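You operate a simulated robot arm through the tools that you are given. There is no shell and no other tool. Be economical: measure what you need, move in short steps, check, and stop when the job is done.

You are at the controls of a simulated robot arm. One attempt, no reset.

TASK
Bring the chiller water on and set the flow to 70 l/min.
Fine: yellow return valve first, then the blue supply valve; shut the orange bypass.

The check looks at the end state, three seconds after you hand in, the way a careful person would. Anything else that was tipped, shoved, dropped, spilled or broken makes it a failure.

THE ROBOT
A 7-joint arm with a two-finger parallel gripper, fixed in place. Base frame: the origin is at the foot of the arm, x ahead of it, y to its left, z up. Units: mm, degrees, N and s.
With the tool pointing down near the work surface it reaches from about 100 to 640 mm from the base axis. Its first joint turns from -115.0 to 115.0 degrees. Payload 3.91 kg.
Tool frame: the origin (TCP) lies between the finger pads and is the grasp point; the fingertips stand 30 mm ahead of it; z points along the fingers, y is the line along which they close. Largest opening 110 mm; finger width 20, thickness 10; the body of the gripper, 48 by 112 mm, starts 55 mm behind the TCP.
Orientation is told as [roll, pitch, yaw] about the base's x, y, z axes, in that order, counted from this pose: with the fingers straight down and closing along the base's y, the tool's x points along the base's -x, its y along +y and its z along -z.

THE INTERFACE
- The arm moves only by the tool nudge_tool. Its argument "moves" is one flat list of numbers, 7 for each row, row after row: the finger opening in mm, from 0 to 110, then the shift along the tool's x, y, z in units of 25 mm (1.0 is 25 mm), then the turn, a rotation vector about the tool's x, y, z in units of 4 degrees (1.0 is 4 degrees). In form: [claw, dx, dy, dz, ax, ay, az, claw, dx, dy, dz, ax, ay, az, ...]. A call has 1 to 12 rows; each row shifts and turns the commanded pose from where the row before left it, along the tool's axes as they then stand. A call with a number of a shift or a turn outside -1 to 1 is refused whole. Each row takes 0.2 s and may step no farther than 50 mm and 8.6 degrees from the row before; otherwise, or with a gripper value out of range, the whole call is refused. A pose out of reach is approached as far as the arm can. The call stops where the force on the tool passes 40 N (or 10 N more than at its start, if that is more) or the arm is blocked; 0.2 s more then pass. Each finger travels about 108 mm/s and halts on what it meets, pressing with about 25 N; the grip force reading is that of the motor and also rises with nothing between the fingers. The clock runs only during rows and for 0.2 s after the last one: add rows that do not move to give the fingers time. The reply holds the time, the measured pose of the TCP, the force on the tool along the base axes, the opening and the grip force, in the units named above and with some noise.
- Cameras (640 x 400 px; columns grow to the right, rows downward): "scene" is fixed at [204.5, 487.7, 1232]; the picture's right is [-0.81, -0.58, 0.00], its down [-0.25, 0.34, -0.91] and it looks along [0.53, -0.74, -0.42] (base axes); focal length 353 px, centre (320, 200). "wrist" rides on the gripper at [72, 17, -103] in the tool frame; the picture's right is [-0.23, 0.97, 0.00], its down [-0.76, -0.18, -0.62] and it looks along [-0.61, -0.14, 0.78] (tool axes); focal length 222 px, centre (320, 200). There is no depth. A picture from a camera that has moved, and an enlarged one, comes with that camera's place and axes in the base frame and with its lens. The place of the scene camera against the robot may be out by one fixed shift of up to 25 mm in any direction.
- snapshot(camera): a new picture of that camera. The clock stands still meanwhile.
- raise_lower(by): slides the trunk up (or, below 0, down) by that many mm; the arm rides with it, the base frame stays. It gives what a move gives, with no picture.
- close_up(camera, box): a new picture of the part [left, top, right, bottom] of that camera's present view, enlarged. The clock stands still meanwhile.
- hand_in(): hands the job in; it is judged then, once.

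Work in short steps. Places have to be worked out from the pictures, the camera data and where the tool is seen: move nearer, look again, correct. Check each grasp and each placing, and mend what went wrong. You have 120 turns and 76 pictures in all, those below and enlarged ones among them. Open the gripper and draw the arm clear of the work before you hand the job in, unless the task says otherwise; then end with one line.

The tools are called by a JSON object that holds its "fn" and its "kwargs". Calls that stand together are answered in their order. nudge_tool: Moves the arm, as the interface text tells. Its arguments: {"type":"object","properties":{"moves":{"type":"array","items":{"type":"number"}}},"required":["moves"]} The other tools are called the same way: raise_lower (by) slides the trunk up or down; snapshot (camera) takes a picture; close_up (camera, box) takes an enlarged picture of a part of a camera's view; hand_in () hands the job in.

At the start:

```text
clock: 0.0
eef_pos: [635.8, -145.5, 1034.2]
tool_rot: [0.0, 0.0, 0.0]
wrist_force: [-0.7, 0.1, 0.9]
gripper_width: 109.8
grip_force: 0.1
trunk travel left (down, up): [-625.0, 365.0]
```

scene: 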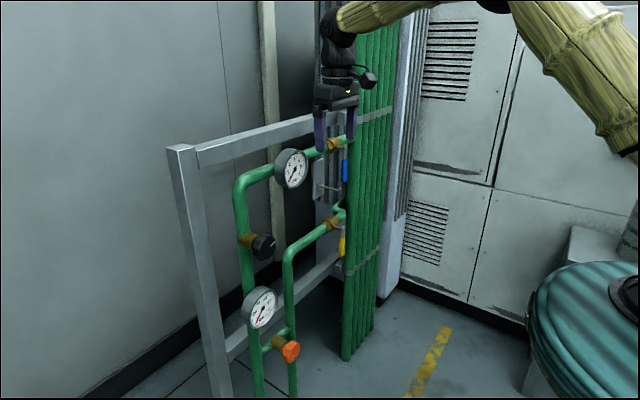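
wrist: 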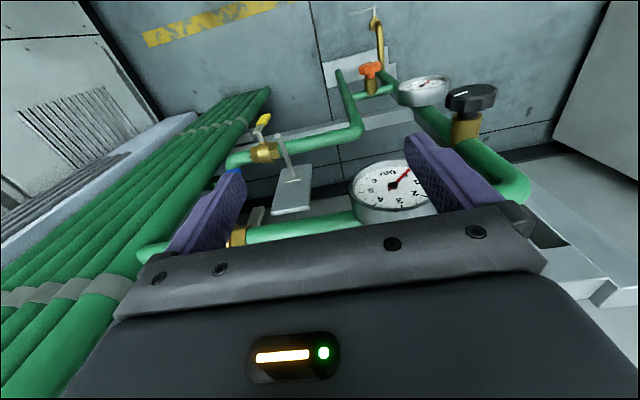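

I'll enlarge the piping in both views to identify valves, gauges and the knob.

{"fn": "close_up", "kwargs": {"camera": "scene", "box": [220, 120, 380, 220]}}

{"fn": "close_up", "kwargs": {"camera": "scene", "box": [220, 220, 380, 380]}}

{"fn": "close_up", "kwargs": {"camera": "wrist", "box": [220, 40, 520, 240]}}

```text
4.00 times, centred on (300, 170) of scene
camera zoom: at [204.5, 487.7, 1232.0], right [-0.81, -0.58, 0.0], down [-0.25, 0.34, -0.91], along [0.53, -0.74, -0.42], focal length 1412 px, centre (400, 320)
```

zoom: 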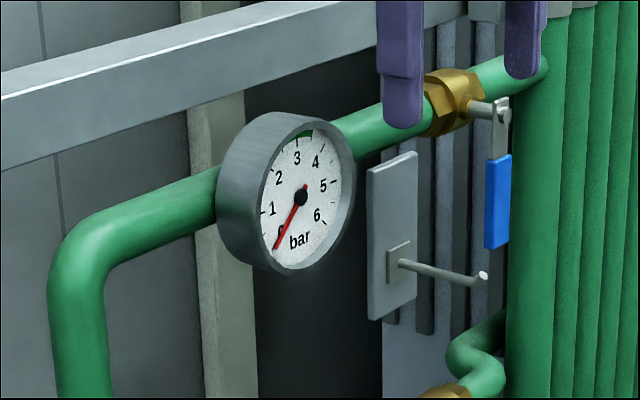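

```text
2.50 times, centred on (300, 300) of scene
camera zoom: at [204.5, 487.7, 1232.0], right [-0.81, -0.58, 0.0], down [-0.25, 0.34, -0.91], along [0.53, -0.74, -0.42], focal length 882 px, centre (370, -50)
```

zoom: 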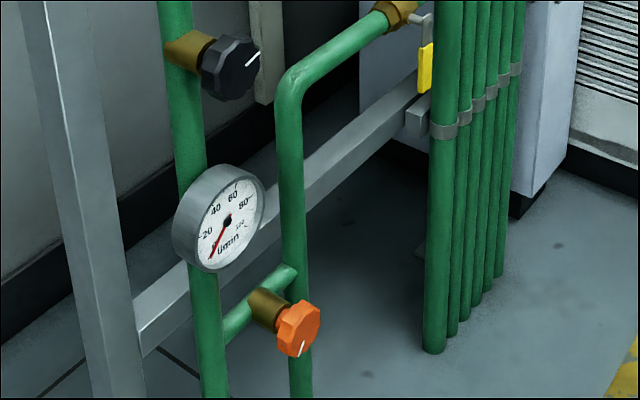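

```text
2.00 times, centred on (370, 140) of wrist
camera zoom: at [564.7, -128.4, 1138.7], right [0.23, 0.97, 0.0], down [0.76, -0.18, 0.62], along [0.61, -0.14, -0.78], focal length 444 px, centre (220, 320)
```

zoom: 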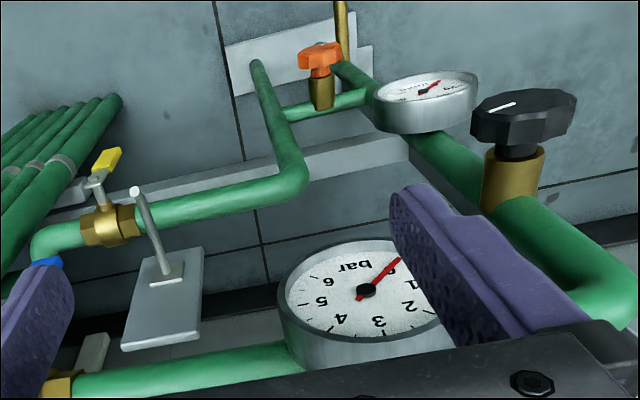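

Both levers hang down, across their pipes, so both valves are closed. Both gauges read zero. I place the panel at about x≈690, so I'll back away and pitch the tool toward +x.

{"fn": "nudge_tool", "kwargs": {"moves": [60, 1, 0, 0, 0, 0, 0, 60, 1, 0, 0, 0, 0, 0, 60, 1, 0, 0, 0, 0, 0, 60, 1, 0, 0, 0, 0, 0, 60, 1, 0, 0, 0, 0, 0, 60, 1, 0, 0, 0, 0, 0, 60, 1, 0, 0, 0, 0, 0, 60, 0, 0, 0, 0, -1, 0, 60, 0, 0, 0, 0, -1, 0, 60, 0, 0, 0, 0, -1, 0, 60, 0, 0, 0, 0, -1, 0, 60, 0, 0, 0, 0, -1, 0]}}

{"fn": "nudge_tool", "kwargs": {"moves": [60, 0, 0, 0, 0, -1, 0, 60, 0, 0, 0, 0, -1, 0, 60, 0, 0, 0, 0, -1, 0, 60, 0, 0, 0, 0, -1, 0, 60, 0, 0, 0, 0, -1, 0, 60, 0, 0, 0, 0, -1, 0, 60, 0, 0, 0, 0, -1, 0, 60, 0, 0, 0, 0, -1, 0, 60, 0, 0, 0, 0, -1, 0, 60, 0, 0, 0, 0, -1, 0, 60, 0, 0, 0, 0, -1, 0, 60, 0, 0, 0, 0, -1, 0]}}

{"fn": "snapshot", "kwargs": {"camera": "wrist"}}

{"fn": "snapshot", "kwargs": {"camera": "scene"}}

```text
clock: 2.6
eef_pos: [461.1, -145.3, 1034.6]
tool_rot: [0.0, -20.0, 0.0]
wrist_force: [-0.4, -0.2, 0.6]
gripper_width: 59.9
grip_force: 0.1
trunk travel left (down, up): [-625.0, 365.0]
```

```text
clock: 5.2
eef_pos: [468.6, -146.4, 1037.5]
tool_rot: [1.7, -64.2, -0.8]
wrist_force: [-0.4, -0.8, -0.3]
gripper_width: 59.9
grip_force: 0.0
out of reach, approached as far as the arm can: row 6, 12
trunk travel left (down, up): [-625.0, 365.0]
```

```text
70 pictures are left
camera wrist: at [344.6, -131.0, 1016.9], right [0.09, 0.97, 0.22], down [-0.23, -0.19, 0.95], along [0.97, -0.13, 0.2], focal length 222 px, centre (320, 200)
```

wrist: 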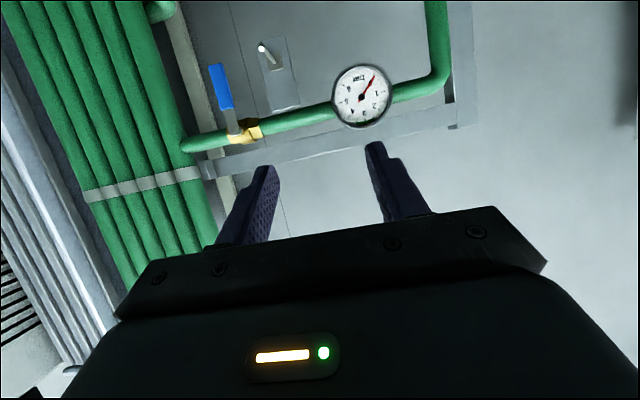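

```text
69 pictures are left
```

scene: 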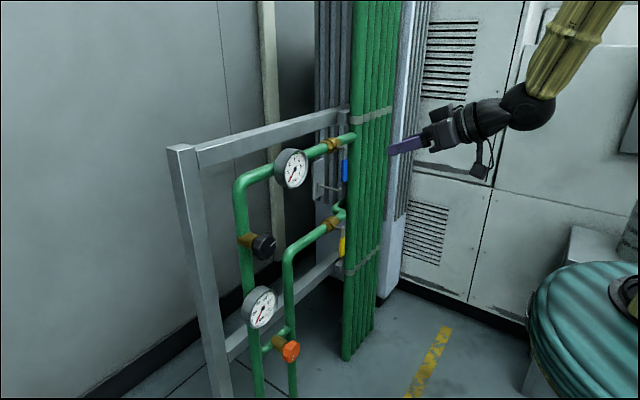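

Triangulated estimates: blue handle (697,-287,888), yellow (697,-288,650), black knob (682,42,838), orange (690,-22,450). The wrist hits a limit pitching up, so I'll lower the trunk and raise the TCP relative to the arm.

{"fn": "raise_lower", "kwargs": {"by": -300}}

{"fn": "nudge_tool", "kwargs": {"moves": [60, 0, 0, 0, 0, -1, 0, 60, 0, 0, 0, 0, -1, 0, 60, 0, 0, 0, 0, -1, 0]}}

```text
clock: 8.2
eef_pos: [467.4, -147.0, 735.9]
tool_rot: [1.7, -64.1, -0.8]
wrist_force: [0.6, 0.7, -0.6]
gripper_width: 59.8
grip_force: 0.1
trunk travel left (down, up): [-325.0, 665.0]
```

```text
clock: 9.0
eef_pos: [485.2, -158.9, 740.2]
tool_rot: [3.2, -76.2, -2.5]
wrist_force: [0.8, 0.6, 0.1]
gripper_width: 60.0
grip_force: 0.0
out of reach, approached as far as the arm can: row 1, 2, 3
trunk travel left (down, up): [-325.0, 665.0]
```

Next I'll raise the TCP relative to the shoulder, about 150 mm, and finish the pitch.

{"fn": "nudge_tool", "kwargs": {"moves": [60, -1, 0, 0, 0, 0, 0, 60, -1, 0, 0, 0, 0, 0, 60, -1, 0, 0, 0, 0, 0, 60, -1, 0, 0, 0, 0, 0, 60, -1, 0, 0, 0, 0, 0, 60, -1, 0, 0, 0, 0, 0, 60, 0, 0, 0, 0, -1, 0, 60, 0, 0, 0, 0, -1, 0, 60, 0, 0, 0, 0, -1, 0]}}

```text
clock: 11.0
eef_pos: [520.3, -160.7, 887.0]
tool_rot: [22.5, -88.1, -21.8]
wrist_force: [-0.3, -0.3, 0.1]
gripper_width: 60.1
grip_force: 0.0
trunk travel left (down, up): [-325.0, 665.0]
```

Reached a horizontal tool. Looking at the panel straight on.

{"fn": "snapshot", "kwargs": {"camera": "wrist"}}

{"fn": "snapshot", "kwargs": {"camera": "scene"}}

```text
68 pictures are left
camera wrist: at [416.4, -143.3, 818.5], right [0.0, 0.97, 0.24], down [-0.6, -0.2, 0.78], along [0.8, -0.14, 0.58], focal length 222 px, centre (320, 200)
```

wrist: 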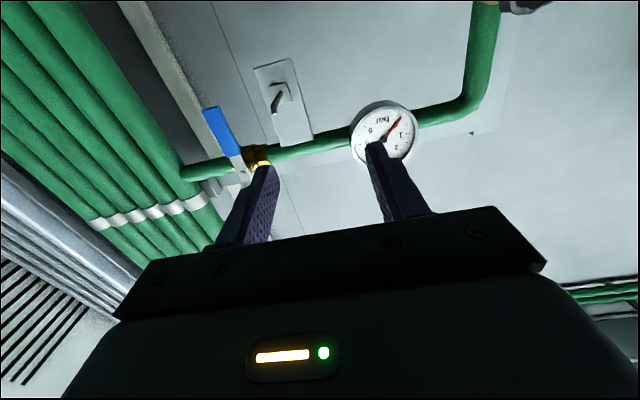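

```text
67 pictures are left
```

scene: 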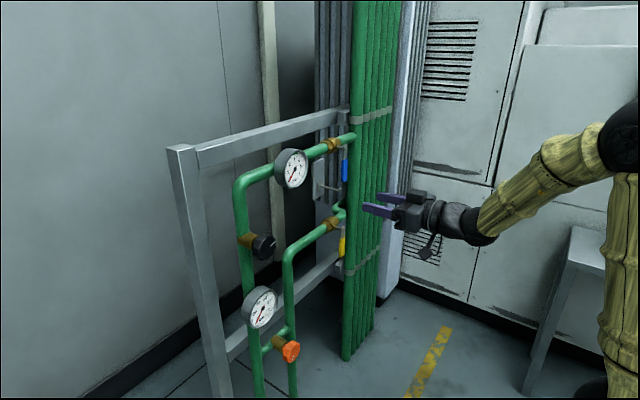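

Zoom on the blue valve to look for stops and determine swing direction.

{"fn": "close_up", "kwargs": {"camera": "wrist", "box": [170, 40, 330, 200]}}

{"fn": "close_up", "kwargs": {"camera": "scene", "box": [310, 120, 370, 190]}}

{"fn": "close_up", "kwargs": {"camera": "scene", "box": [300, 195, 370, 275]}}

```text
2.50 times, centred on (250, 120) of wrist
camera zoom: at [416.4, -143.3, 818.5], right [0.0, 0.97, 0.24], down [-0.6, -0.2, 0.78], along [0.8, -0.14, 0.58], focal length 555 px, centre (495, 400)
```

zoom: 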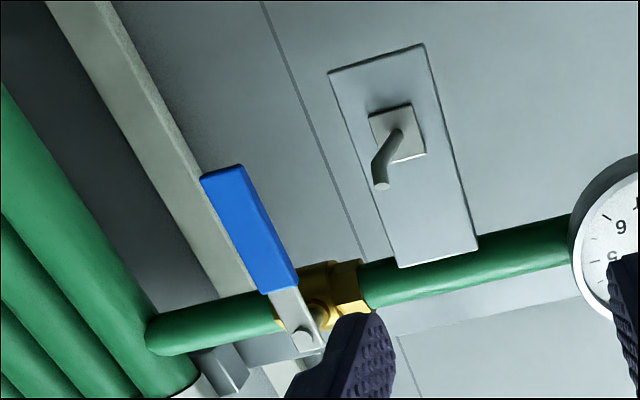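

```text
5.71 times, centred on (340, 155) of scene
camera zoom: at [204.5, 487.7, 1232.0], right [-0.81, -0.58, 0.0], down [-0.25, 0.34, -0.91], along [0.53, -0.74, -0.42], focal length 2016 px, centre (206, 457)
```

zoom: 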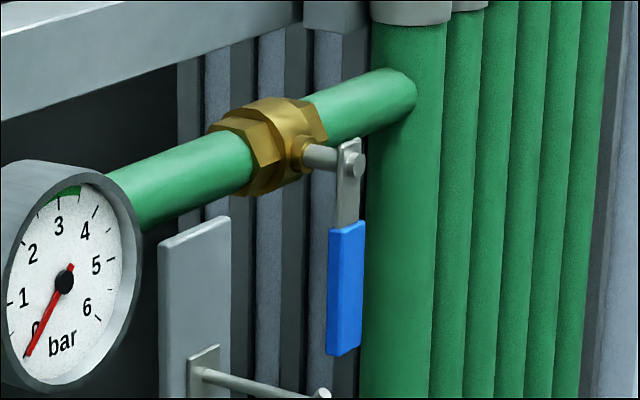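

```text
5.00 times, centred on (335, 235) of scene
camera zoom: at [204.5, 487.7, 1232.0], right [-0.81, -0.58, 0.0], down [-0.25, 0.34, -0.91], along [0.53, -0.74, -0.42], focal length 1764 px, centre (245, 25)
```

zoom: 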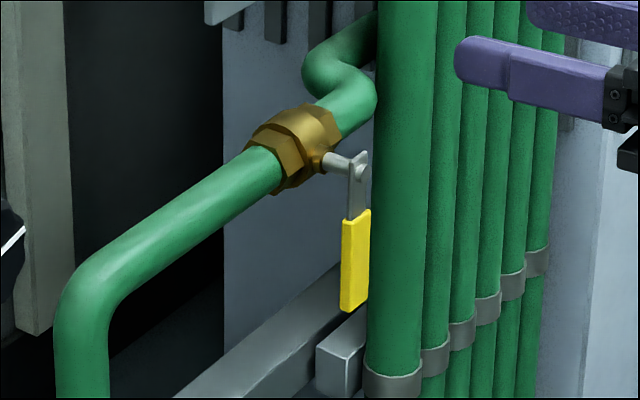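

Blue pivot is at about (690,-285,946) with the tip at z≈856. Yellow pivot is at about (690,-286,700). I'll lower the trunk and move sideways so I face the yellow lever from a distance.

{"fn": "raise_lower", "kwargs": {"by": -240}}

{"fn": "nudge_tool", "kwargs": {"moves": [60, 0, -1, 0, 0, 0, 0, 60, 0, -1, 0, 0, 0, 0, 60, 0, -1, 0, 0, 0, 0, 60, 0, -1, 0, 0, 0, 0, 60, 0, -1, 0, 0, 0, 0, 60, 0, 0, 0, 0, 0, 0]}}

{"fn": "snapshot", "kwargs": {"camera": "wrist"}}

```text
clock: 13.5
eef_pos: [521.2, -160.8, 645.2]
tool_rot: [22.2, -87.9, -21.4]
wrist_force: [0.0, 0.2, -0.2]
gripper_width: 59.9
grip_force: 0.1
trunk travel left (down, up): [-85.0, 905.0]
```

```text
clock: 14.9
eef_pos: [521.7, -283.7, 644.7]
tool_rot: [22.3, -87.9, -21.5]
wrist_force: [0.1, 0.3, -0.2]
gripper_width: 60.2
grip_force: 0.0
trunk travel left (down, up): [-85.0, 905.0]
```

```text
63 pictures are left
camera wrist: at [417.4, -267.8, 576.9], right [-0.01, 0.97, 0.24], down [-0.6, -0.2, 0.78], along [0.8, -0.14, 0.58], focal length 222 px, centre (320, 200)
```

wrist: 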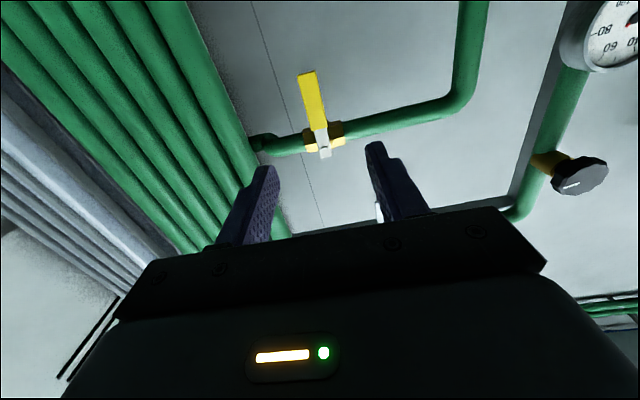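

The yellow lever is confirmed: pivot about (690,-288,697), handle centre z≈637. I'll advance with open fingers straddling it, stopping short to check.

{"fn": "nudge_tool", "kwargs": {"moves": [60, 0.2, -0.2, 1, 0, 0, 0, 60, 0, 0, 1, 0, 0, 0, 60, 0, 0, 1, 0, 0, 0, 60, 0, 0, 1, 0, 0, 0, 60, 0, 0, 0.6, 0, 0, 0, 60, 0, 0, 0, 0, 0, 0]}}

{"fn": "snapshot", "kwargs": {"camera": "wrist"}}

{"fn": "close_up", "kwargs": {"camera": "scene", "box": [300, 195, 380, 275]}}

```text
clock: 16.3
eef_pos: [636.9, -288.0, 636.9]
tool_rot: [22.9, -88.0, -22.2]
wrist_force: [1.0, -0.5, -0.3]
gripper_width: 59.8
grip_force: 0.1
trunk travel left (down, up): [-85.0, 905.0]
```

```text
62 pictures are left
camera wrist: at [533.4, -271.5, 567.9], right [0.0, 0.97, 0.24], down [-0.6, -0.2, 0.78], along [0.8, -0.14, 0.58], focal length 222 px, centre (320, 200)
```

wrist: 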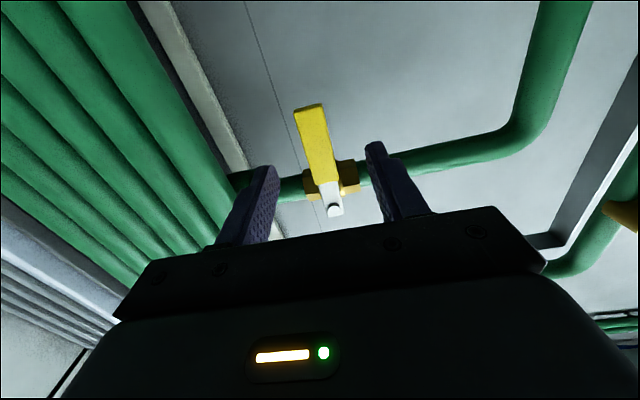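

```text
5.00 times, centred on (340, 235) of scene
camera zoom: at [204.5, 487.7, 1232.0], right [-0.81, -0.58, 0.0], down [-0.25, 0.34, -0.91], along [0.53, -0.74, -0.42], focal length 1764 px, centre (220, 25)
```

zoom: 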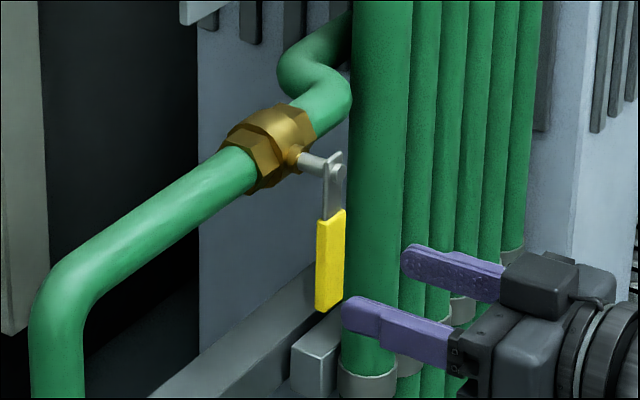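

Fingertips sit at x≈667 and the handle is at ≈687. I'll advance 30 mm and narrow the fingers to loosely enclose the handle.

{"fn": "nudge_tool", "kwargs": {"moves": [60, 0, 0, 0.6, 0, 0, 0, 60, 0, 0, 0.6, 0, 0, 0, 36, 0, 0, 0, 0, 0, 0, 36, 0, 0, 0, 0, 0, 0]}}

{"fn": "snapshot", "kwargs": {"camera": "wrist"}}

{"fn": "close_up", "kwargs": {"camera": "scene", "box": [300, 195, 380, 275]}}

```text
clock: 17.3
eef_pos: [668.5, -287.0, 634.9]
tool_rot: [22.4, -88.0, -21.7]
wrist_force: [-0.2, 0.3, 0.9]
gripper_width: 36.0
grip_force: 0.0
trunk travel left (down, up): [-85.0, 905.0]
```

```text
60 pictures are left
camera wrist: at [563.0, -271.5, 567.2], right [0.0, 0.97, 0.24], down [-0.6, -0.2, 0.78], along [0.8, -0.14, 0.58], focal length 222 px, centre (320, 200)
```

wrist: 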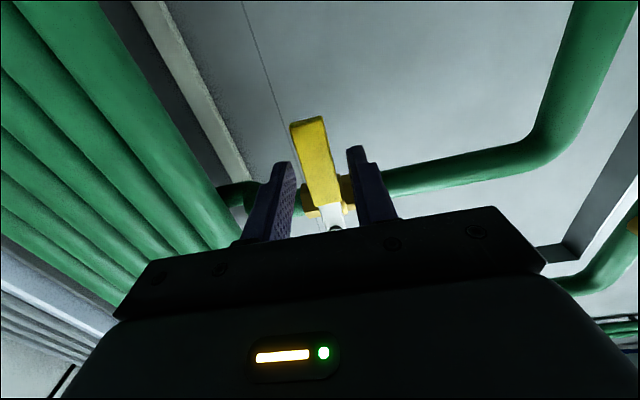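

```text
5.00 times, centred on (340, 235) of scene
camera zoom: at [204.5, 487.7, 1232.0], right [-0.81, -0.58, 0.0], down [-0.25, 0.34, -0.91], along [0.53, -0.74, -0.42], focal length 1764 px, centre (220, 25)
```

zoom: 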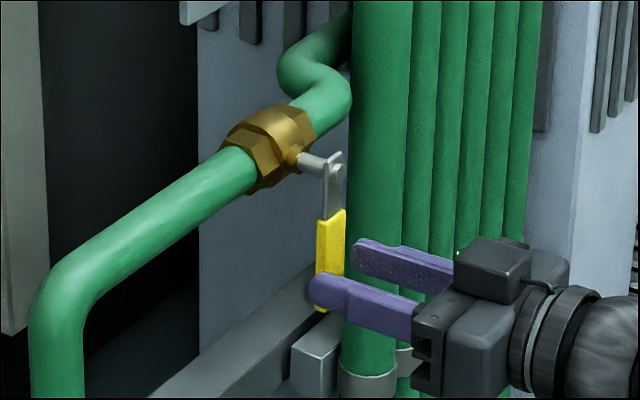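

The handle is straddled. I'll test the opening direction (assumed counter-clockwise, toward -y) with a short arc about the pivot.

{"fn": "nudge_tool", "kwargs": {"moves": [28, -0.006, -0.17, 0, 0, 0, -1, 28, -0.006, -0.17, 0, 0, 0, -1, 28, -0.006, -0.17, 0, 0, 0, -1, 28, -0.006, -0.17, 0, 0, 0, -1, 28, -0.006, -0.17, 0, 0, 0, -1]}}

{"fn": "snapshot", "kwargs": {"camera": "wrist"}}

```text
clock: 18.5
eef_pos: [667.2, -308.6, 638.6]
tool_rot: [-84.3, -70.6, 85.5]
wrist_force: [-0.2, 1.0, -0.5]
gripper_width: 28.6
grip_force: 0.6
trunk travel left (down, up): [-85.0, 905.0]
```

```text
58 pictures are left
camera wrist: at [563.7, -318.0, 568.3], right [-0.02, 0.99, -0.11], down [-0.6, 0.08, 0.8], along [0.8, 0.08, 0.59], focal length 222 px, centre (320, 200)
```

wrist: 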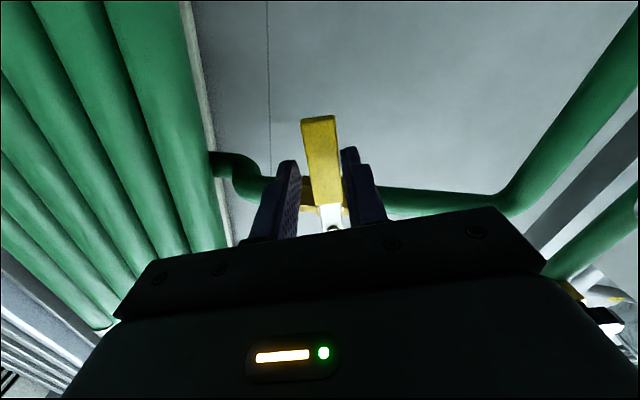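

The lever follows freely at low force, so counter-clockwise is the opening direction. Continuing the arc toward 90°.

{"fn": "nudge_tool", "kwargs": {"moves": [28, -0.006, -0.17, 0, 0, 0, -1, 28, -0.006, -0.17, 0, 0, 0, -1, 28, -0.006, -0.17, 0, 0, 0, -1, 28, -0.006, -0.17, 0, 0, 0, -1, 28, -0.006, -0.17, 0, 0, 0, -1, 28, -0.006, -0.17, 0, 0, 0, -1, 28, -0.006, -0.17, 0, 0, 0, -1, 28, -0.006, -0.17, 0, 0, 0, -1, 28, -0.006, -0.17, 0, 0, 0, -1]}}

{"fn": "snapshot", "kwargs": {"camera": "wrist"}}

{"fn": "snapshot", "kwargs": {"camera": "scene"}}

```text
clock: 20.5
eef_pos: [668.1, -339.0, 660.7]
tool_rot: [-87.7, -34.7, 89.4]
wrist_force: [0.0, 1.1, -1.3]
gripper_width: 28.8
grip_force: 0.6
trunk travel left (down, up): [-85.0, 905.0]
```

```text
57 pictures are left
camera wrist: at [565.7, -390.1, 609.0], right [-0.03, 0.74, -0.67], down [-0.61, 0.52, 0.6], along [0.79, 0.43, 0.44], focal length 222 px, centre (320, 200)
```

wrist: 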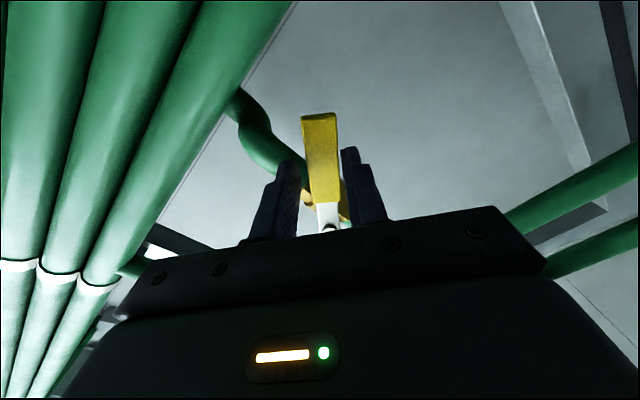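

```text
56 pictures are left
```

scene: 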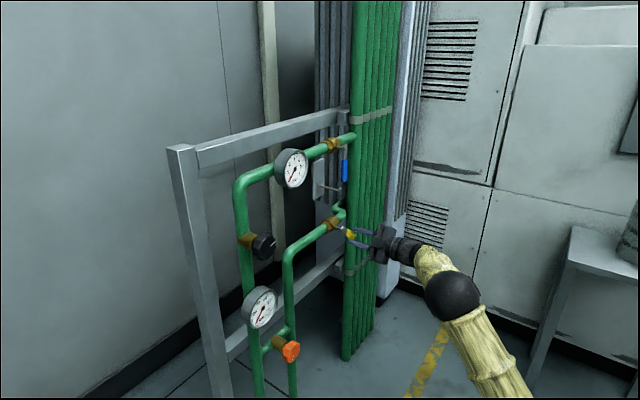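

55° done, clear of everything. Continuing to ~90°, then a slight push to the stop.

{"fn": "nudge_tool", "kwargs": {"moves": [28, -0.006, -0.17, 0, 0, 0, -1, 28, -0.006, -0.17, 0, 0, 0, -1, 28, -0.006, -0.17, 0, 0, 0, -1, 28, -0.006, -0.17, 0, 0, 0, -1, 28, -0.006, -0.17, 0, 0, 0, -1, 28, -0.006, -0.17, 0, 0, 0, -1, 28, -0.006, -0.17, 0, 0, 0, -1, 28, -0.006, -0.17, 0, 0, 0, -1, 28, -0.006, -0.17, 0, 0, 0, -1]}}

{"fn": "snapshot", "kwargs": {"camera": "wrist"}}

{"fn": "close_up", "kwargs": {"camera": "scene", "box": [300, 195, 400, 275]}}

```text
clock: 22.5
eef_pos: [669.8, -350.1, 695.3]
tool_rot: [-88.1, 1.2, 90.9]
wrist_force: [0.8, -0.6, -2.3]
gripper_width: 29.2
grip_force: 0.6
trunk travel left (down, up): [-85.0, 905.0]
```

```text
55 pictures are left
camera wrist: at [568.7, -423.8, 684.8], right [-0.03, 0.2, -0.98], down [-0.63, 0.76, 0.18], along [0.78, 0.62, 0.1], focal length 222 px, centre (320, 200)
```

wrist: 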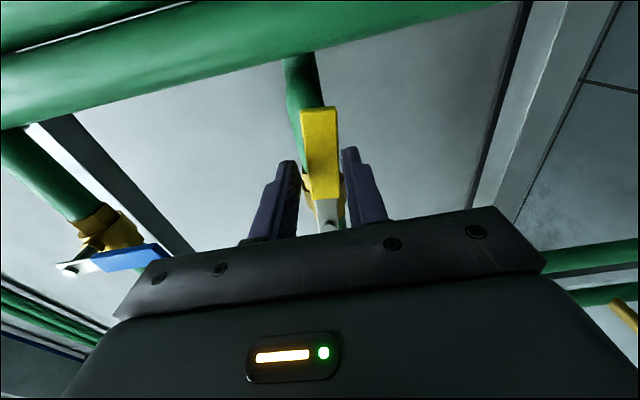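

```text
5.00 times, centred on (350, 235) of scene
camera zoom: at [204.5, 487.7, 1232.0], right [-0.81, -0.58, 0.0], down [-0.25, 0.34, -0.91], along [0.53, -0.74, -0.42], focal length 1764 px, centre (170, 25)
```

zoom: 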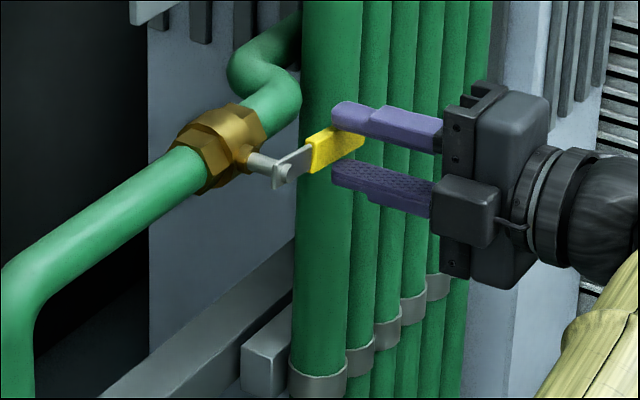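

The lever is nearly horizontal. I'll go a few degrees more to find the stop.

{"fn": "nudge_tool", "kwargs": {"moves": [28, -0.006, -0.17, 0, 0, 0, -1, 28, -0.006, -0.17, 0, 0, 0, -1, 28, 0, -0.1, 0, 0, 0, -0.5]}}

{"fn": "close_up", "kwargs": {"camera": "scene", "box": [300, 195, 400, 275]}}

```text
clock: 23.3
eef_pos: [672.5, -348.4, 709.4]
tool_rot: [-87.1, 10.7, 91.1]
wrist_force: [-13.8, 2.7, -26.8]
gripper_width: 40.9
grip_force: 13.0
out of reach, approached as far as the arm can: row 3
trunk travel left (down, up): [-85.0, 905.0]
```

```text
5.00 times, centred on (350, 235) of scene
camera zoom: at [204.5, 487.7, 1232.0], right [-0.81, -0.58, 0.0], down [-0.25, 0.34, -0.91], along [0.53, -0.74, -0.42], focal length 1764 px, centre (170, 25)
```

zoom: 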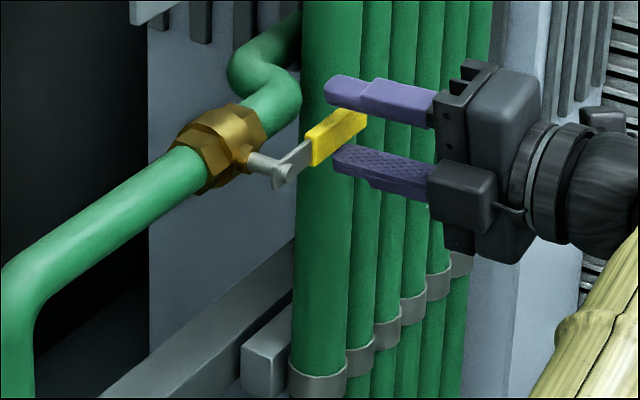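

At the stop (27 N, lever along the pipe). Yellow is open. I'll release by opening, easing back a little, and retreating straight out.

{"fn": "nudge_tool", "kwargs": {"moves": [60, 0, 0.17, 0, 0, 0, 1, 60, 0, 0.17, 0, 0, 0, 1, 60, 0, 0, 0, 0, 0, 0, 60, 0, 0, -1, 0, 0, 0, 60, 0, 0, -1, 0, 0, 0, 60, 0, 0, -1, 0, 0, 0, 60, 0, 0, -1, 0, 0, 0, 60, 0, 0, 0, 0, 0, 0]}}

{"fn": "snapshot", "kwargs": {"camera": "scene"}}

```text
clock: 25.1
eef_pos: [571.7, -347.9, 710.5]
tool_rot: [-88.0, 3.2, 90.9]
wrist_force: [0.4, -0.4, -0.4]
gripper_width: 60.0
grip_force: 0.0
trunk travel left (down, up): [-85.0, 905.0]
```

```text
52 pictures are left
```

scene: 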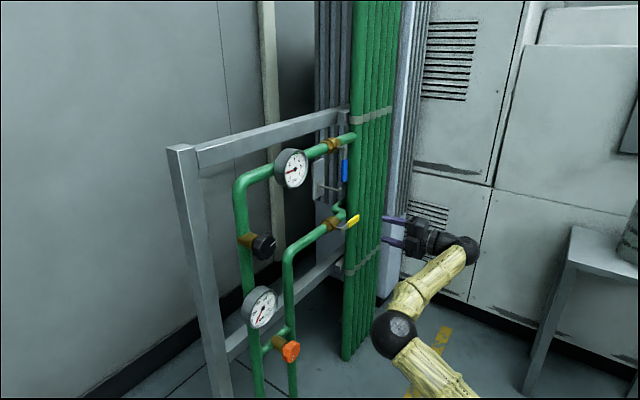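

Yellow stays open and pressure has come in from the return side. I'll roll the gripper back upright away from the panel.

{"fn": "nudge_tool", "kwargs": {"moves": [60, 0, 0, 0, 0, 0, 1, 60, 0, 0, 0, 0, 0, 1, 60, 0, 0, 0, 0, 0, 1, 60, 0, 0, 0, 0, 0, 1, 60, 0, 0, 0, 0, 0, 1, 60, 0, 0, 0, 0, 0, 1, 60, 0, 0, 0, 0, 0, 1, 60, 0, 0, 0, 0, 0, 1, 60, 0, 0, 0, 0, 0, 1, 60, 0, 0, 0, 0, 0, 1, 60, 0, 0, 0, 0, 0, 1, 60, 0, 0, 0, 0, 0, 1]}}

{"fn": "nudge_tool", "kwargs": {"moves": [60, 0, 0, 0, 0, 0, 1, 60, 0, 0, 0, 0, 0, 1, 60, 0, 0, 0, 0, 0, 1, 60, 0, 0, 0, 0, 0, 1, 60, 0, 0, 0, 0, 0, 1, 60, 0, 0, 0, 0, 0, 1, 60, 0, 0, 0, 0, 0, 1, 60, 0, 0, 0, 0, 0, 1, 60, 0, 0, 0, 0, 0, 1, 60, 0, 0, 0, 0, 0, 1, 60, 0, 0, 0, 0, 0, 0.9, 60, 0, 0, 0, 0, 0, 0]}}

{"fn": "raise_lower", "kwargs": {"by": 176}}

```text
clock: 27.7
eef_pos: [571.7, -348.8, 709.7]
tool_rot: [-87.3, -44.8, 89.0]
wrist_force: [-0.5, -0.2, -0.6]
gripper_width: 59.9
grip_force: 0.0
trunk travel left (down, up): [-85.0, 905.0]
```

```text
clock: 30.3
eef_pos: [570.9, -349.4, 709.4]
tool_rot: [-40.7, -87.6, 41.5]
wrist_force: [-1.0, -0.1, -1.2]
gripper_width: 60.1
grip_force: 0.1
trunk travel left (down, up): [-85.0, 905.0]
```

```text
clock: 32.3
eef_pos: [570.1, -348.5, 886.3]
tool_rot: [-41.6, -87.5, 42.4]
wrist_force: [0.5, 0.1, -0.3]
gripper_width: 60.4
grip_force: 0.0
trunk travel left (down, up): [-261.0, 729.0]
```

Upright again at z 886. Shifting to y≈-285 in front of the blue lever, then looking.

{"fn": "nudge_tool", "kwargs": {"moves": [60, 0, 1, 0, 0, 0, 0, 60, 0, 1, 0, 0, 0, 0, 60, -0.1, 0.53, 0, 0, 0, 0, 60, 0, 0, 1, 0, 0, 0, 60, 0, 0, 1, 0, 0, 0, 60, 0, 0, 0, 0, 0, 0]}}

{"fn": "snapshot", "kwargs": {"camera": "wrist"}}

```text
clock: 33.7
eef_pos: [621.4, -284.6, 885.0]
tool_rot: [-41.4, -87.5, 42.2]
wrist_force: [0.6, -0.7, 0.5]
gripper_width: 59.9
grip_force: 0.1
trunk travel left (down, up): [-261.0, 729.0]
```

```text
51 pictures are left
camera wrist: at [516.4, -271.6, 817.1], right [-0.01, 0.98, 0.2], down [-0.6, -0.16, 0.79], along [0.8, -0.11, 0.59], focal length 222 px, centre (320, 200)
```

wrist: 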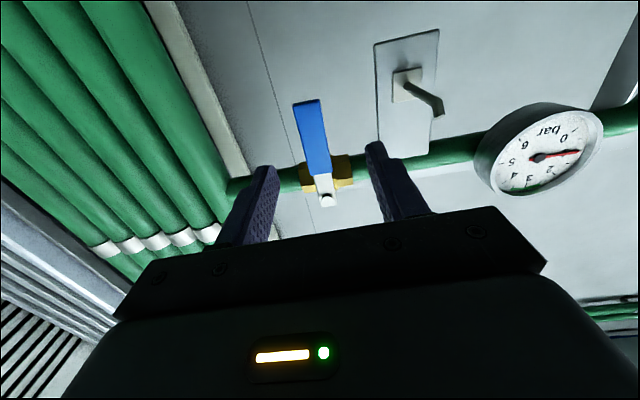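

Well aligned, and the peg at y≈-202 stays clear. Advancing to straddle the blue handle.

{"fn": "nudge_tool", "kwargs": {"moves": [60, 0, 0, 0.9, 0, 0, 0, 60, 0, 0, 0.95, 0, 0, 0, 28, 0, 0, 0, 0, 0, 0, 28, 0, 0, 0, 0, 0, 0]}}

{"fn": "snapshot", "kwargs": {"camera": "wrist"}}

{"fn": "close_up", "kwargs": {"camera": "scene", "box": [270, 120, 390, 220]}}

```text
clock: 34.7
eef_pos: [666.1, -285.4, 882.9]
tool_rot: [-39.9, -87.5, 40.5]
wrist_force: [-0.8, -5.9, -1.9]
gripper_width: 31.3
grip_force: 3.1
trunk travel left (down, up): [-261.0, 729.0]
```

```text
50 pictures are left
camera wrist: at [561.9, -271.9, 814.7], right [0.0, 0.98, 0.2], down [-0.6, -0.16, 0.79], along [0.8, -0.12, 0.58], focal length 222 px, centre (320, 200)
```

wrist: 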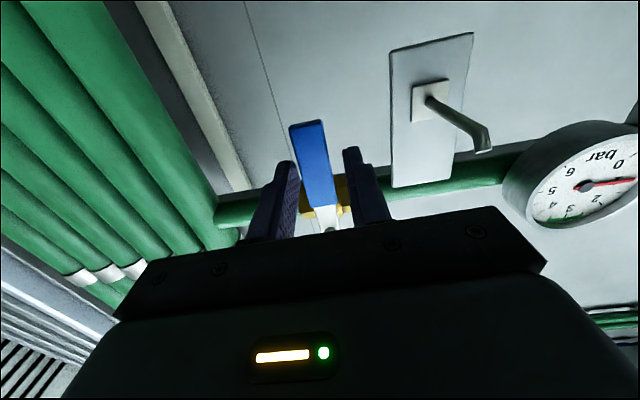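

```text
4.00 times, centred on (330, 170) of scene
camera zoom: at [204.5, 487.7, 1232.0], right [-0.81, -0.58, 0.0], down [-0.25, 0.34, -0.91], along [0.53, -0.74, -0.42], focal length 1412 px, centre (280, 320)
```

zoom: 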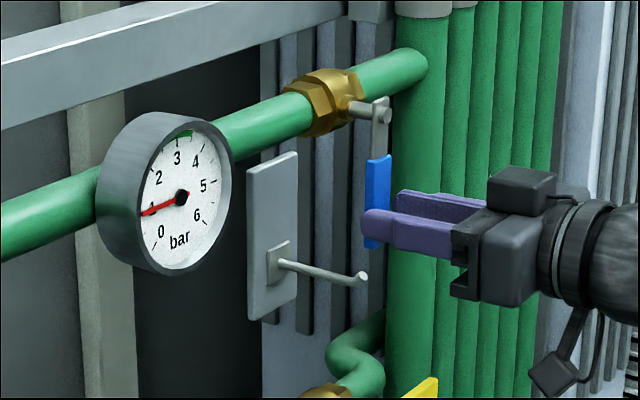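

Straddled with light contact. Sweeping the blue lever counter-clockwise about its pivot (r≈63).

{"fn": "nudge_tool", "kwargs": {"moves": [30, -0.006, -0.176, 0, 0, 0, -1, 30, -0.006, -0.176, 0, 0, 0, -1, 30, -0.006, -0.176, 0, 0, 0, -1, 30, -0.006, -0.176, 0, 0, 0, -1, 30, -0.006, -0.176, 0, 0, 0, -1, 30, -0.006, -0.176, 0, 0, 0, -1, 30, -0.006, -0.176, 0, 0, 0, -1, 30, -0.006, -0.176, 0, 0, 0, -1, 30, -0.006, -0.176, 0, 0, 0, -1, 30, -0.006, -0.176, 0, 0, 0, -1, 30, -0.006, -0.176, 0, 0, 0, -1, 30, -0.006, -0.176, 0, 0, 0, -1]}}

{"fn": "snapshot", "kwargs": {"camera": "wrist"}}

```text
clock: 37.3
eef_pos: [667.4, -331.0, 905.5]
tool_rot: [-87.4, -40.2, 89.1]
wrist_force: [-9.4, -0.5, -3.1]
gripper_width: 31.3
grip_force: 1.1
trunk travel left (down, up): [-261.0, 729.0]
```

```text
48 pictures are left
camera wrist: at [563.7, -377.2, 850.1], right [-0.03, 0.8, -0.6], down [-0.61, 0.46, 0.65], along [0.79, 0.38, 0.47], focal length 222 px, centre (320, 200)
```

wrist: 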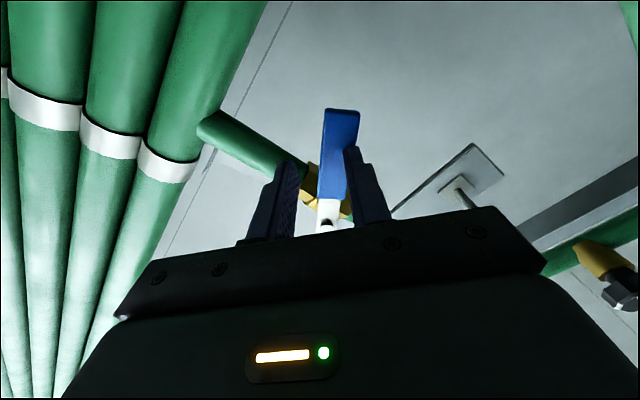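

It follows. Continuing to 90° and slightly beyond to the stop.

{"fn": "nudge_tool", "kwargs": {"moves": [30, -0.006, -0.176, 0, 0, 0, -1, 30, -0.006, -0.176, 0, 0, 0, -1, 30, -0.006, -0.176, 0, 0, 0, -1, 30, -0.006, -0.176, 0, 0, 0, -1, 30, -0.006, -0.176, 0, 0, 0, -1, 30, -0.006, -0.176, 0, 0, 0, -1, 30, -0.006, -0.176, 0, 0, 0, -1, 30, -0.006, -0.176, 0, 0, 0, -1, 30, -0.006, -0.176, 0, 0, 0, -1, 30, -0.006, -0.176, 0, 0, 0, -1, 30, -0.006, -0.176, 0, 0, 0, -1]}}

{"fn": "nudge_tool", "kwargs": {"moves": [30, -0.006, -0.176, 0, 0, 0, -1, 30, -0.006, -0.176, 0, 0, 0, -1, 30, 0, -0.1, 0, 0, 0, -0.5]}}

{"fn": "close_up", "kwargs": {"camera": "scene", "box": [270, 120, 390, 220]}}

```text
clock: 39.7
eef_pos: [667.3, -348.8, 951.7]
tool_rot: [-88.4, 3.7, 90.7]
wrist_force: [-25.5, -5.7, -6.9]
gripper_width: 33.9
grip_force: 4.3
trunk travel left (down, up): [-261.0, 729.0]
```

```text
clock: 40.5
eef_pos: [665.7, -347.0, 962.3]
tool_rot: [-88.3, 13.5, 91.0]
wrist_force: [-26.6, -9.4, -5.6]
gripper_width: 34.2
grip_force: 4.3
trunk travel left (down, up): [-261.0, 729.0]
```

```text
4.00 times, centred on (330, 170) of scene
camera zoom: at [204.5, 487.7, 1232.0], right [-0.81, -0.58, 0.0], down [-0.25, 0.34, -0.91], along [0.53, -0.74, -0.42], focal length 1412 px, centre (280, 320)
```

zoom: 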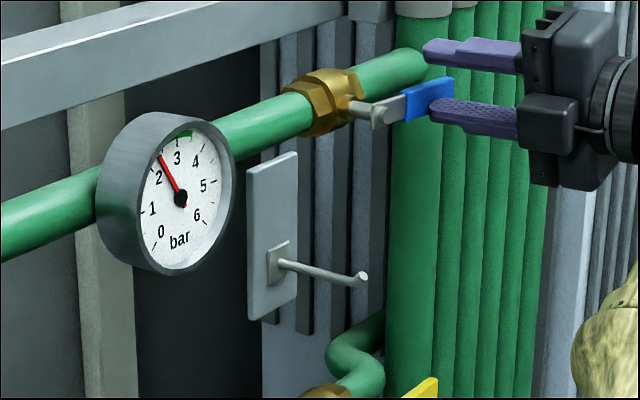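

The lever looks parallel to the pipe. The -26 N in x says the fingertips press on the bundle or the lever face, so I'll back off 8 mm and check the vertical contact.

{"fn": "nudge_tool", "kwargs": {"moves": [34, 0, 0, -0.3, 0, 0, 0]}}

{"fn": "snapshot", "kwargs": {"camera": "wrist"}}

{"fn": "close_up", "kwargs": {"camera": "scene", "box": [310, 115, 390, 175]}}

```text
clock: 40.9
eef_pos: [665.3, -341.4, 960.6]
tool_rot: [-88.1, 13.6, 91.6]
wrist_force: [-0.6, 0.3, -0.1]
gripper_width: 33.8
grip_force: 0.1
trunk travel left (down, up): [-261.0, 729.0]
```

```text
46 pictures are left
camera wrist: at [564.5, -418.8, 966.4], right [-0.03, -0.01, -1.0], down [-0.64, 0.77, 0.01], along [0.77, 0.64, -0.03], focal length 222 px, centre (320, 200)
```

wrist: 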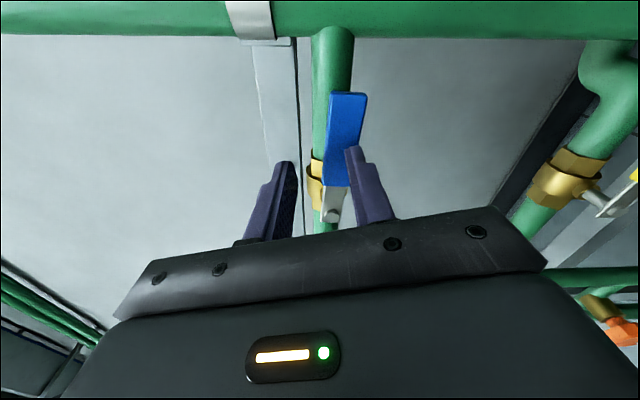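

```text
6.67 times, centred on (350, 145) of scene
camera zoom: at [204.5, 487.7, 1232.0], right [-0.81, -0.58, 0.0], down [-0.25, 0.34, -0.91], along [0.53, -0.74, -0.42], focal length 2353 px, centre (120, 567)
```

zoom: 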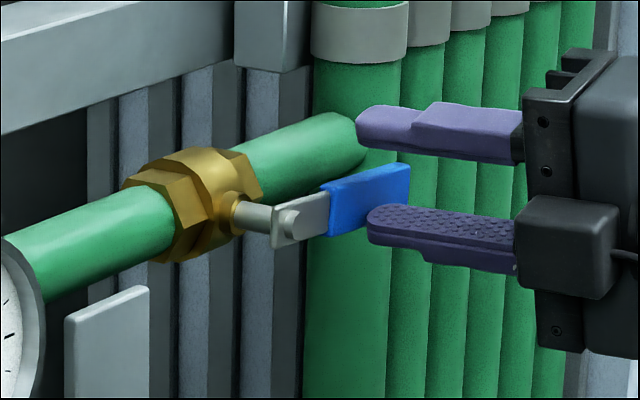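

Almost horizontal, maybe a couple of degrees short. I'll push up gently until the stop resists.

{"fn": "nudge_tool", "kwargs": {"moves": [34, 0, -0.15, 0, 0, 0, 0, 34, 0, -0.15, 0, 0, 0, 0, 34, 0, -0.15, 0, 0, 0, 0]}}

{"fn": "close_up", "kwargs": {"camera": "scene", "box": [310, 115, 390, 175]}}

```text
clock: 41.7
eef_pos: [663.0, -341.6, 972.5]
tool_rot: [-88.2, 13.6, 91.2]
wrist_force: [0.3, 0.1, -1.1]
gripper_width: 34.0
grip_force: 0.0
trunk travel left (down, up): [-261.0, 729.0]
```

```text
6.67 times, centred on (350, 145) of scene
camera zoom: at [204.5, 487.7, 1232.0], right [-0.81, -0.58, 0.0], down [-0.25, 0.34, -0.91], along [0.53, -0.74, -0.42], focal length 2353 px, centre (120, 567)
```

zoom: 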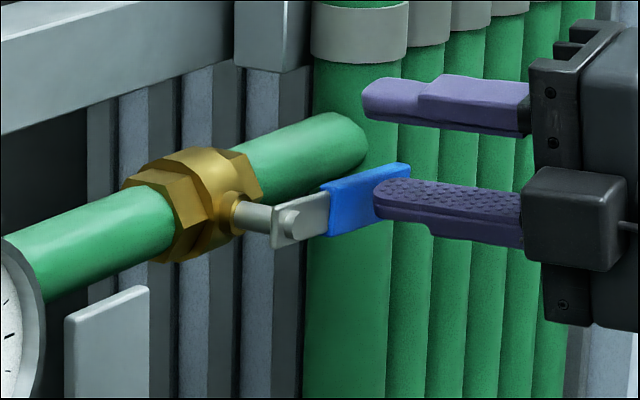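

The finger now slides in front of the handle. I'll drop below, go 7 mm deeper, and push up again.

{"fn": "nudge_tool", "kwargs": {"moves": [34, 0, 0.5, 0, 0, 0, 0, 34, 0, 0.4, 0, 0, 0, 0, 34, 0, 0, 0.15, 0, 0, 0, 34, 0, 0, 0.15, 0, 0, 0]}}

{"fn": "close_up", "kwargs": {"camera": "scene", "box": [310, 115, 390, 175]}}

```text
clock: 42.7
eef_pos: [665.6, -349.9, 951.1]
tool_rot: [-88.2, 13.6, 90.9]
wrist_force: [-6.3, -0.3, 1.5]
gripper_width: 33.6
grip_force: 0.0
trunk travel left (down, up): [-261.0, 729.0]
```

```text
6.67 times, centred on (350, 145) of scene
camera zoom: at [204.5, 487.7, 1232.0], right [-0.81, -0.58, 0.0], down [-0.25, 0.34, -0.91], along [0.53, -0.74, -0.42], focal length 2353 px, centre (120, 567)
```

zoom: 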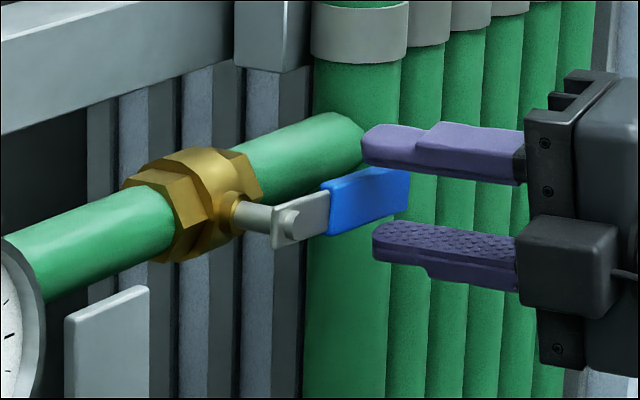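

The fingertips touch the bundle pipe at y≈-350. I'll shift 20 mm toward the pivot (+y), where there is room to go deeper, then push up.

{"fn": "nudge_tool", "kwargs": {"moves": [34, 0, 0, -0.2, 0, 0, 0, 34, -0.8, 0, 0, 0, 0, 0, 34, 0, 0, 0.2, 0, 0, 0, 34, 0, 0, 0.2, 0, 0, 0]}}

{"fn": "snapshot", "kwargs": {"camera": "wrist"}}

```text
clock: 43.7
eef_pos: [674.2, -327.1, 946.2]
tool_rot: [-88.1, 13.7, 91.2]
wrist_force: [0.1, 0.6, -0.4]
gripper_width: 34.1
grip_force: 0.0
trunk travel left (down, up): [-261.0, 729.0]
```

```text
42 pictures are left
camera wrist: at [573.6, -403.1, 950.8], right [-0.03, -0.01, -1.0], down [-0.63, 0.77, 0.01], along [0.77, 0.63, -0.03], focal length 222 px, centre (320, 200)
```

wrist: 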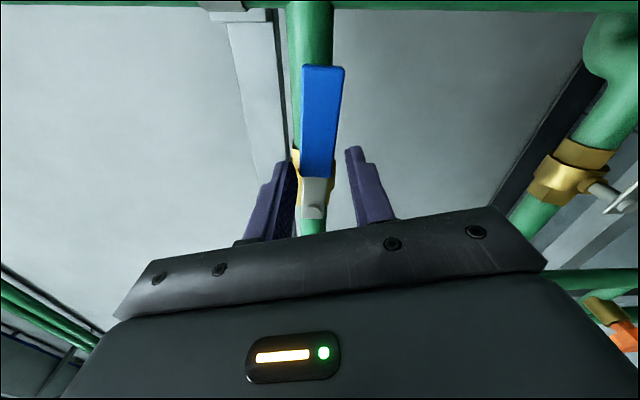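

Deeper now, tips at x≈704, with the handle between the fingers. Pushing up slowly.

{"fn": "nudge_tool", "kwargs": {"moves": [34, 0, -0.15, 0, 0, 0, 0, 34, 0, -0.15, 0, 0, 0, 0, 34, 0, -0.15, 0, 0, 0, 0]}}

{"fn": "nudge_tool", "kwargs": {"moves": [34, 0, -0.1, 0, 0, 0, 0, 34, 0, -0.1, 0, 0, 0, 0]}}

{"fn": "close_up", "kwargs": {"camera": "scene", "box": [310, 115, 390, 175]}}

```text
clock: 44.5
eef_pos: [674.6, -326.1, 955.9]
tool_rot: [-88.1, 13.7, 91.3]
wrist_force: [-2.5, -0.5, -5.6]
gripper_width: 37.1
grip_force: 3.2
trunk travel left (down, up): [-261.0, 729.0]
```

```text
clock: 45.1
eef_pos: [675.8, -324.9, 959.6]
tool_rot: [-87.9, 13.4, 91.2]
wrist_force: [-8.7, 1.8, -19.5]
gripper_width: 43.1
grip_force: 8.3
trunk travel left (down, up): [-261.0, 729.0]
```

```text
6.67 times, centred on (350, 145) of scene
camera zoom: at [204.5, 487.7, 1232.0], right [-0.81, -0.58, 0.0], down [-0.25, 0.34, -0.91], along [0.53, -0.74, -0.42], focal length 2353 px, centre (120, 567)
```

zoom: 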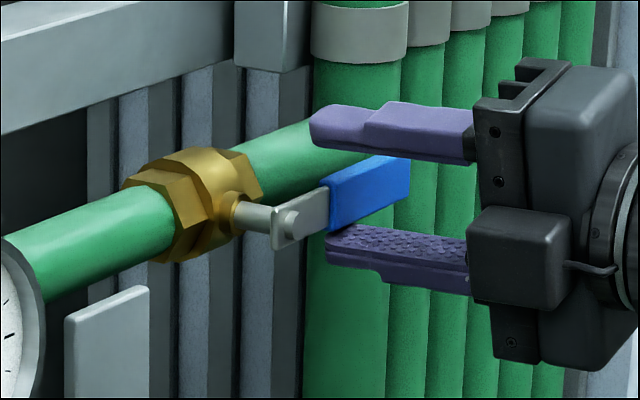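

The handle rose a few more degrees and now resists at 19 N. One more small push to be sure it's on the stop.

{"fn": "nudge_tool", "kwargs": {"moves": [34, 0, -0.12, 0, 0, 0, 0, 34, 0, -0.12, 0, 0, 0, 0]}}

{"fn": "close_up", "kwargs": {"camera": "scene", "box": [310, 115, 390, 175]}}

```text
clock: 45.7
eef_pos: [677.4, -324.7, 962.2]
tool_rot: [-87.6, 13.5, 91.3]
wrist_force: [-16.0, 5.5, -35.3]
gripper_width: 50.6
grip_force: 16.5
trunk travel left (down, up): [-261.0, 729.0]
```

```text
6.67 times, centred on (350, 145) of scene
camera zoom: at [204.5, 487.7, 1232.0], right [-0.81, -0.58, 0.0], down [-0.25, 0.34, -0.91], along [0.53, -0.74, -0.42], focal length 2353 px, centre (120, 567)
```

zoom: 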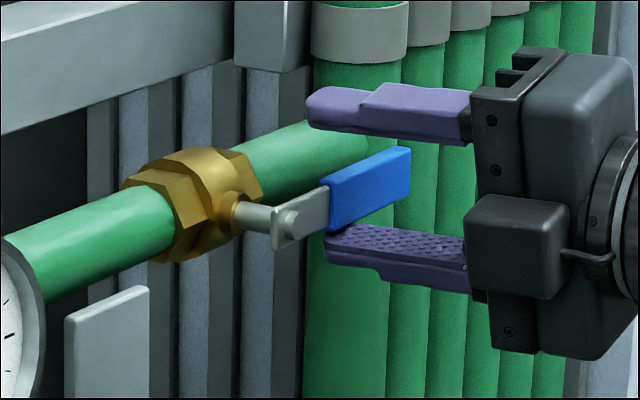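

Stop reached (35 N) with the handle parallel to the pipe. Releasing and retreating.

{"fn": "nudge_tool", "kwargs": {"moves": [60, 0, 0.3, 0, 0, 0, 0, 60, 0, 0.1, 0, 0, 0, 0, 60, 0, 0, -1, 0, 0, 0, 60, 0, 0, -1, 0, 0, 0, 60, 0, 0, -1, 0, 0, 0, 60, 0, 0, -1, 0, 0, 0, 60, 0, 0, -1, 0, 0, 0, 60, 0, 0, 0, 0, 0, 0]}}

{"fn": "close_up", "kwargs": {"camera": "scene", "box": [270, 115, 390, 195]}}

{"fn": "close_up", "kwargs": {"camera": "scene", "box": [230, 220, 330, 370]}}

```text
clock: 47.5
eef_pos: [550.3, -327.8, 962.7]
tool_rot: [-88.2, 13.7, 91.3]
wrist_force: [0.0, -0.9, 0.5]
gripper_width: 60.2
grip_force: 0.1
trunk travel left (down, up): [-261.0, 729.0]
```

```text
5.00 times, centred on (330, 155) of scene
camera zoom: at [204.5, 487.7, 1232.0], right [-0.81, -0.58, 0.0], down [-0.25, 0.34, -0.91], along [0.53, -0.74, -0.42], focal length 1764 px, centre (270, 425)
```

zoom: 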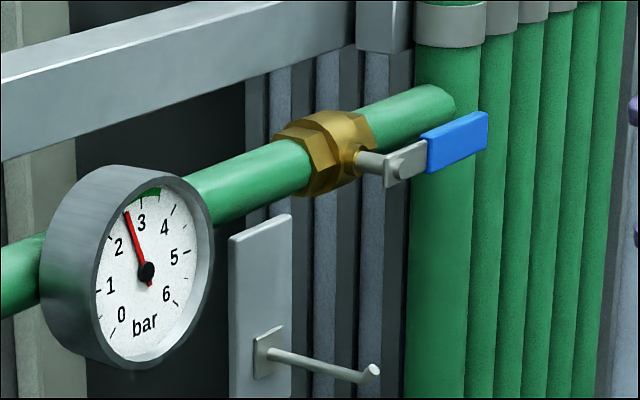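

```text
2.67 times, centred on (280, 295) of scene
camera zoom: at [204.5, 487.7, 1232.0], right [-0.81, -0.58, 0.0], down [-0.25, 0.34, -0.91], along [0.53, -0.74, -0.42], focal length 941 px, centre (427, -53)
```

zoom: 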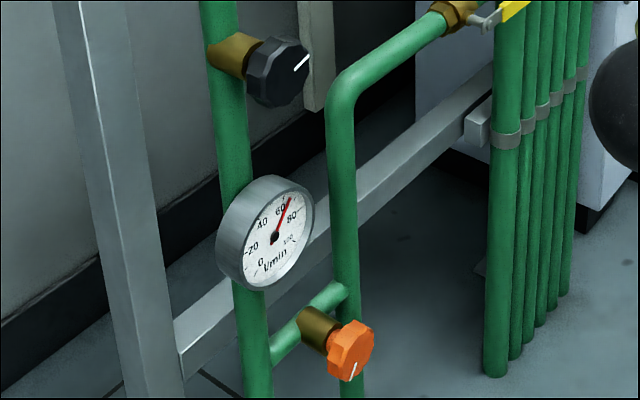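

Both levers are open; flow is about 65 l/min with the bypass still open. Next is the orange bypass at about (680,-22,450). I'll keep the gripper rolled about -90° to leave room for clockwise turning, and bring the arm down.

{"fn": "nudge_tool", "kwargs": {"moves": [60, 0, 0, 0, 0, 0, 1, 60, 0, 0, 0, 0, 0, 1, 60, 0, 0, 0, 0, 0, 1, 60, 0, 0, 0, 0, 0, 0.4, 60, -1, 0, 0, 0, 0, 0, 60, -1, 0, 0, 0, 0, 0, 60, -1, 0, 0, 0, 0, 0, 60, -1, 0, 0, 0, 0, 0, 60, -1, 0, 0, 0, 0, 0, 60, -1, 0, 0, 0, 0, 0, 60, -1, 0, 0, 0, 0, 0, 60, -1, 0, 0, 0, 0, 0]}}

{"fn": "raise_lower", "kwargs": {"by": -345}}

{"fn": "snapshot", "kwargs": {"camera": "wrist"}}

{"fn": "snapshot", "kwargs": {"camera": "scene"}}

```text
clock: 50.1
eef_pos: [547.3, -126.4, 961.1]
tool_rot: [-88.1, 0.0, 90.7]
wrist_force: [0.6, -0.4, -0.6]
gripper_width: 59.8
grip_force: 0.0
trunk travel left (down, up): [-261.0, 729.0]
```

```text
clock: 52.8
eef_pos: [547.4, -128.2, 700.7]
tool_rot: [-88.1, 0.1, 90.7]
wrist_force: [-0.1, 0.8, 0.0]
gripper_width: 60.0
grip_force: 0.0
out of reach, approached as far as the arm can: row 1
trunk travel left (down, up): [0.0, 990.0]
```

```text
37 pictures are left
camera wrist: at [445.5, -200.8, 688.1], right [-0.03, 0.23, -0.97], down [-0.63, 0.75, 0.2], along [0.78, 0.62, 0.12], focal length 222 px, centre (320, 200)
```

wrist: 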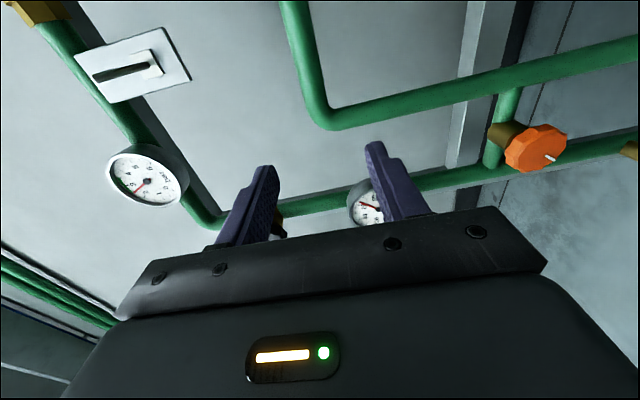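

```text
36 pictures are left
```

scene: 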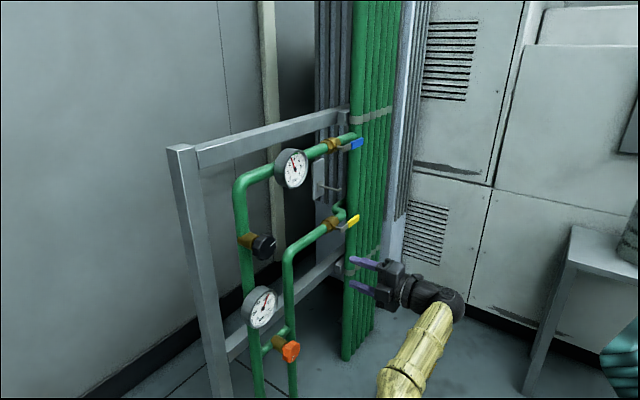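

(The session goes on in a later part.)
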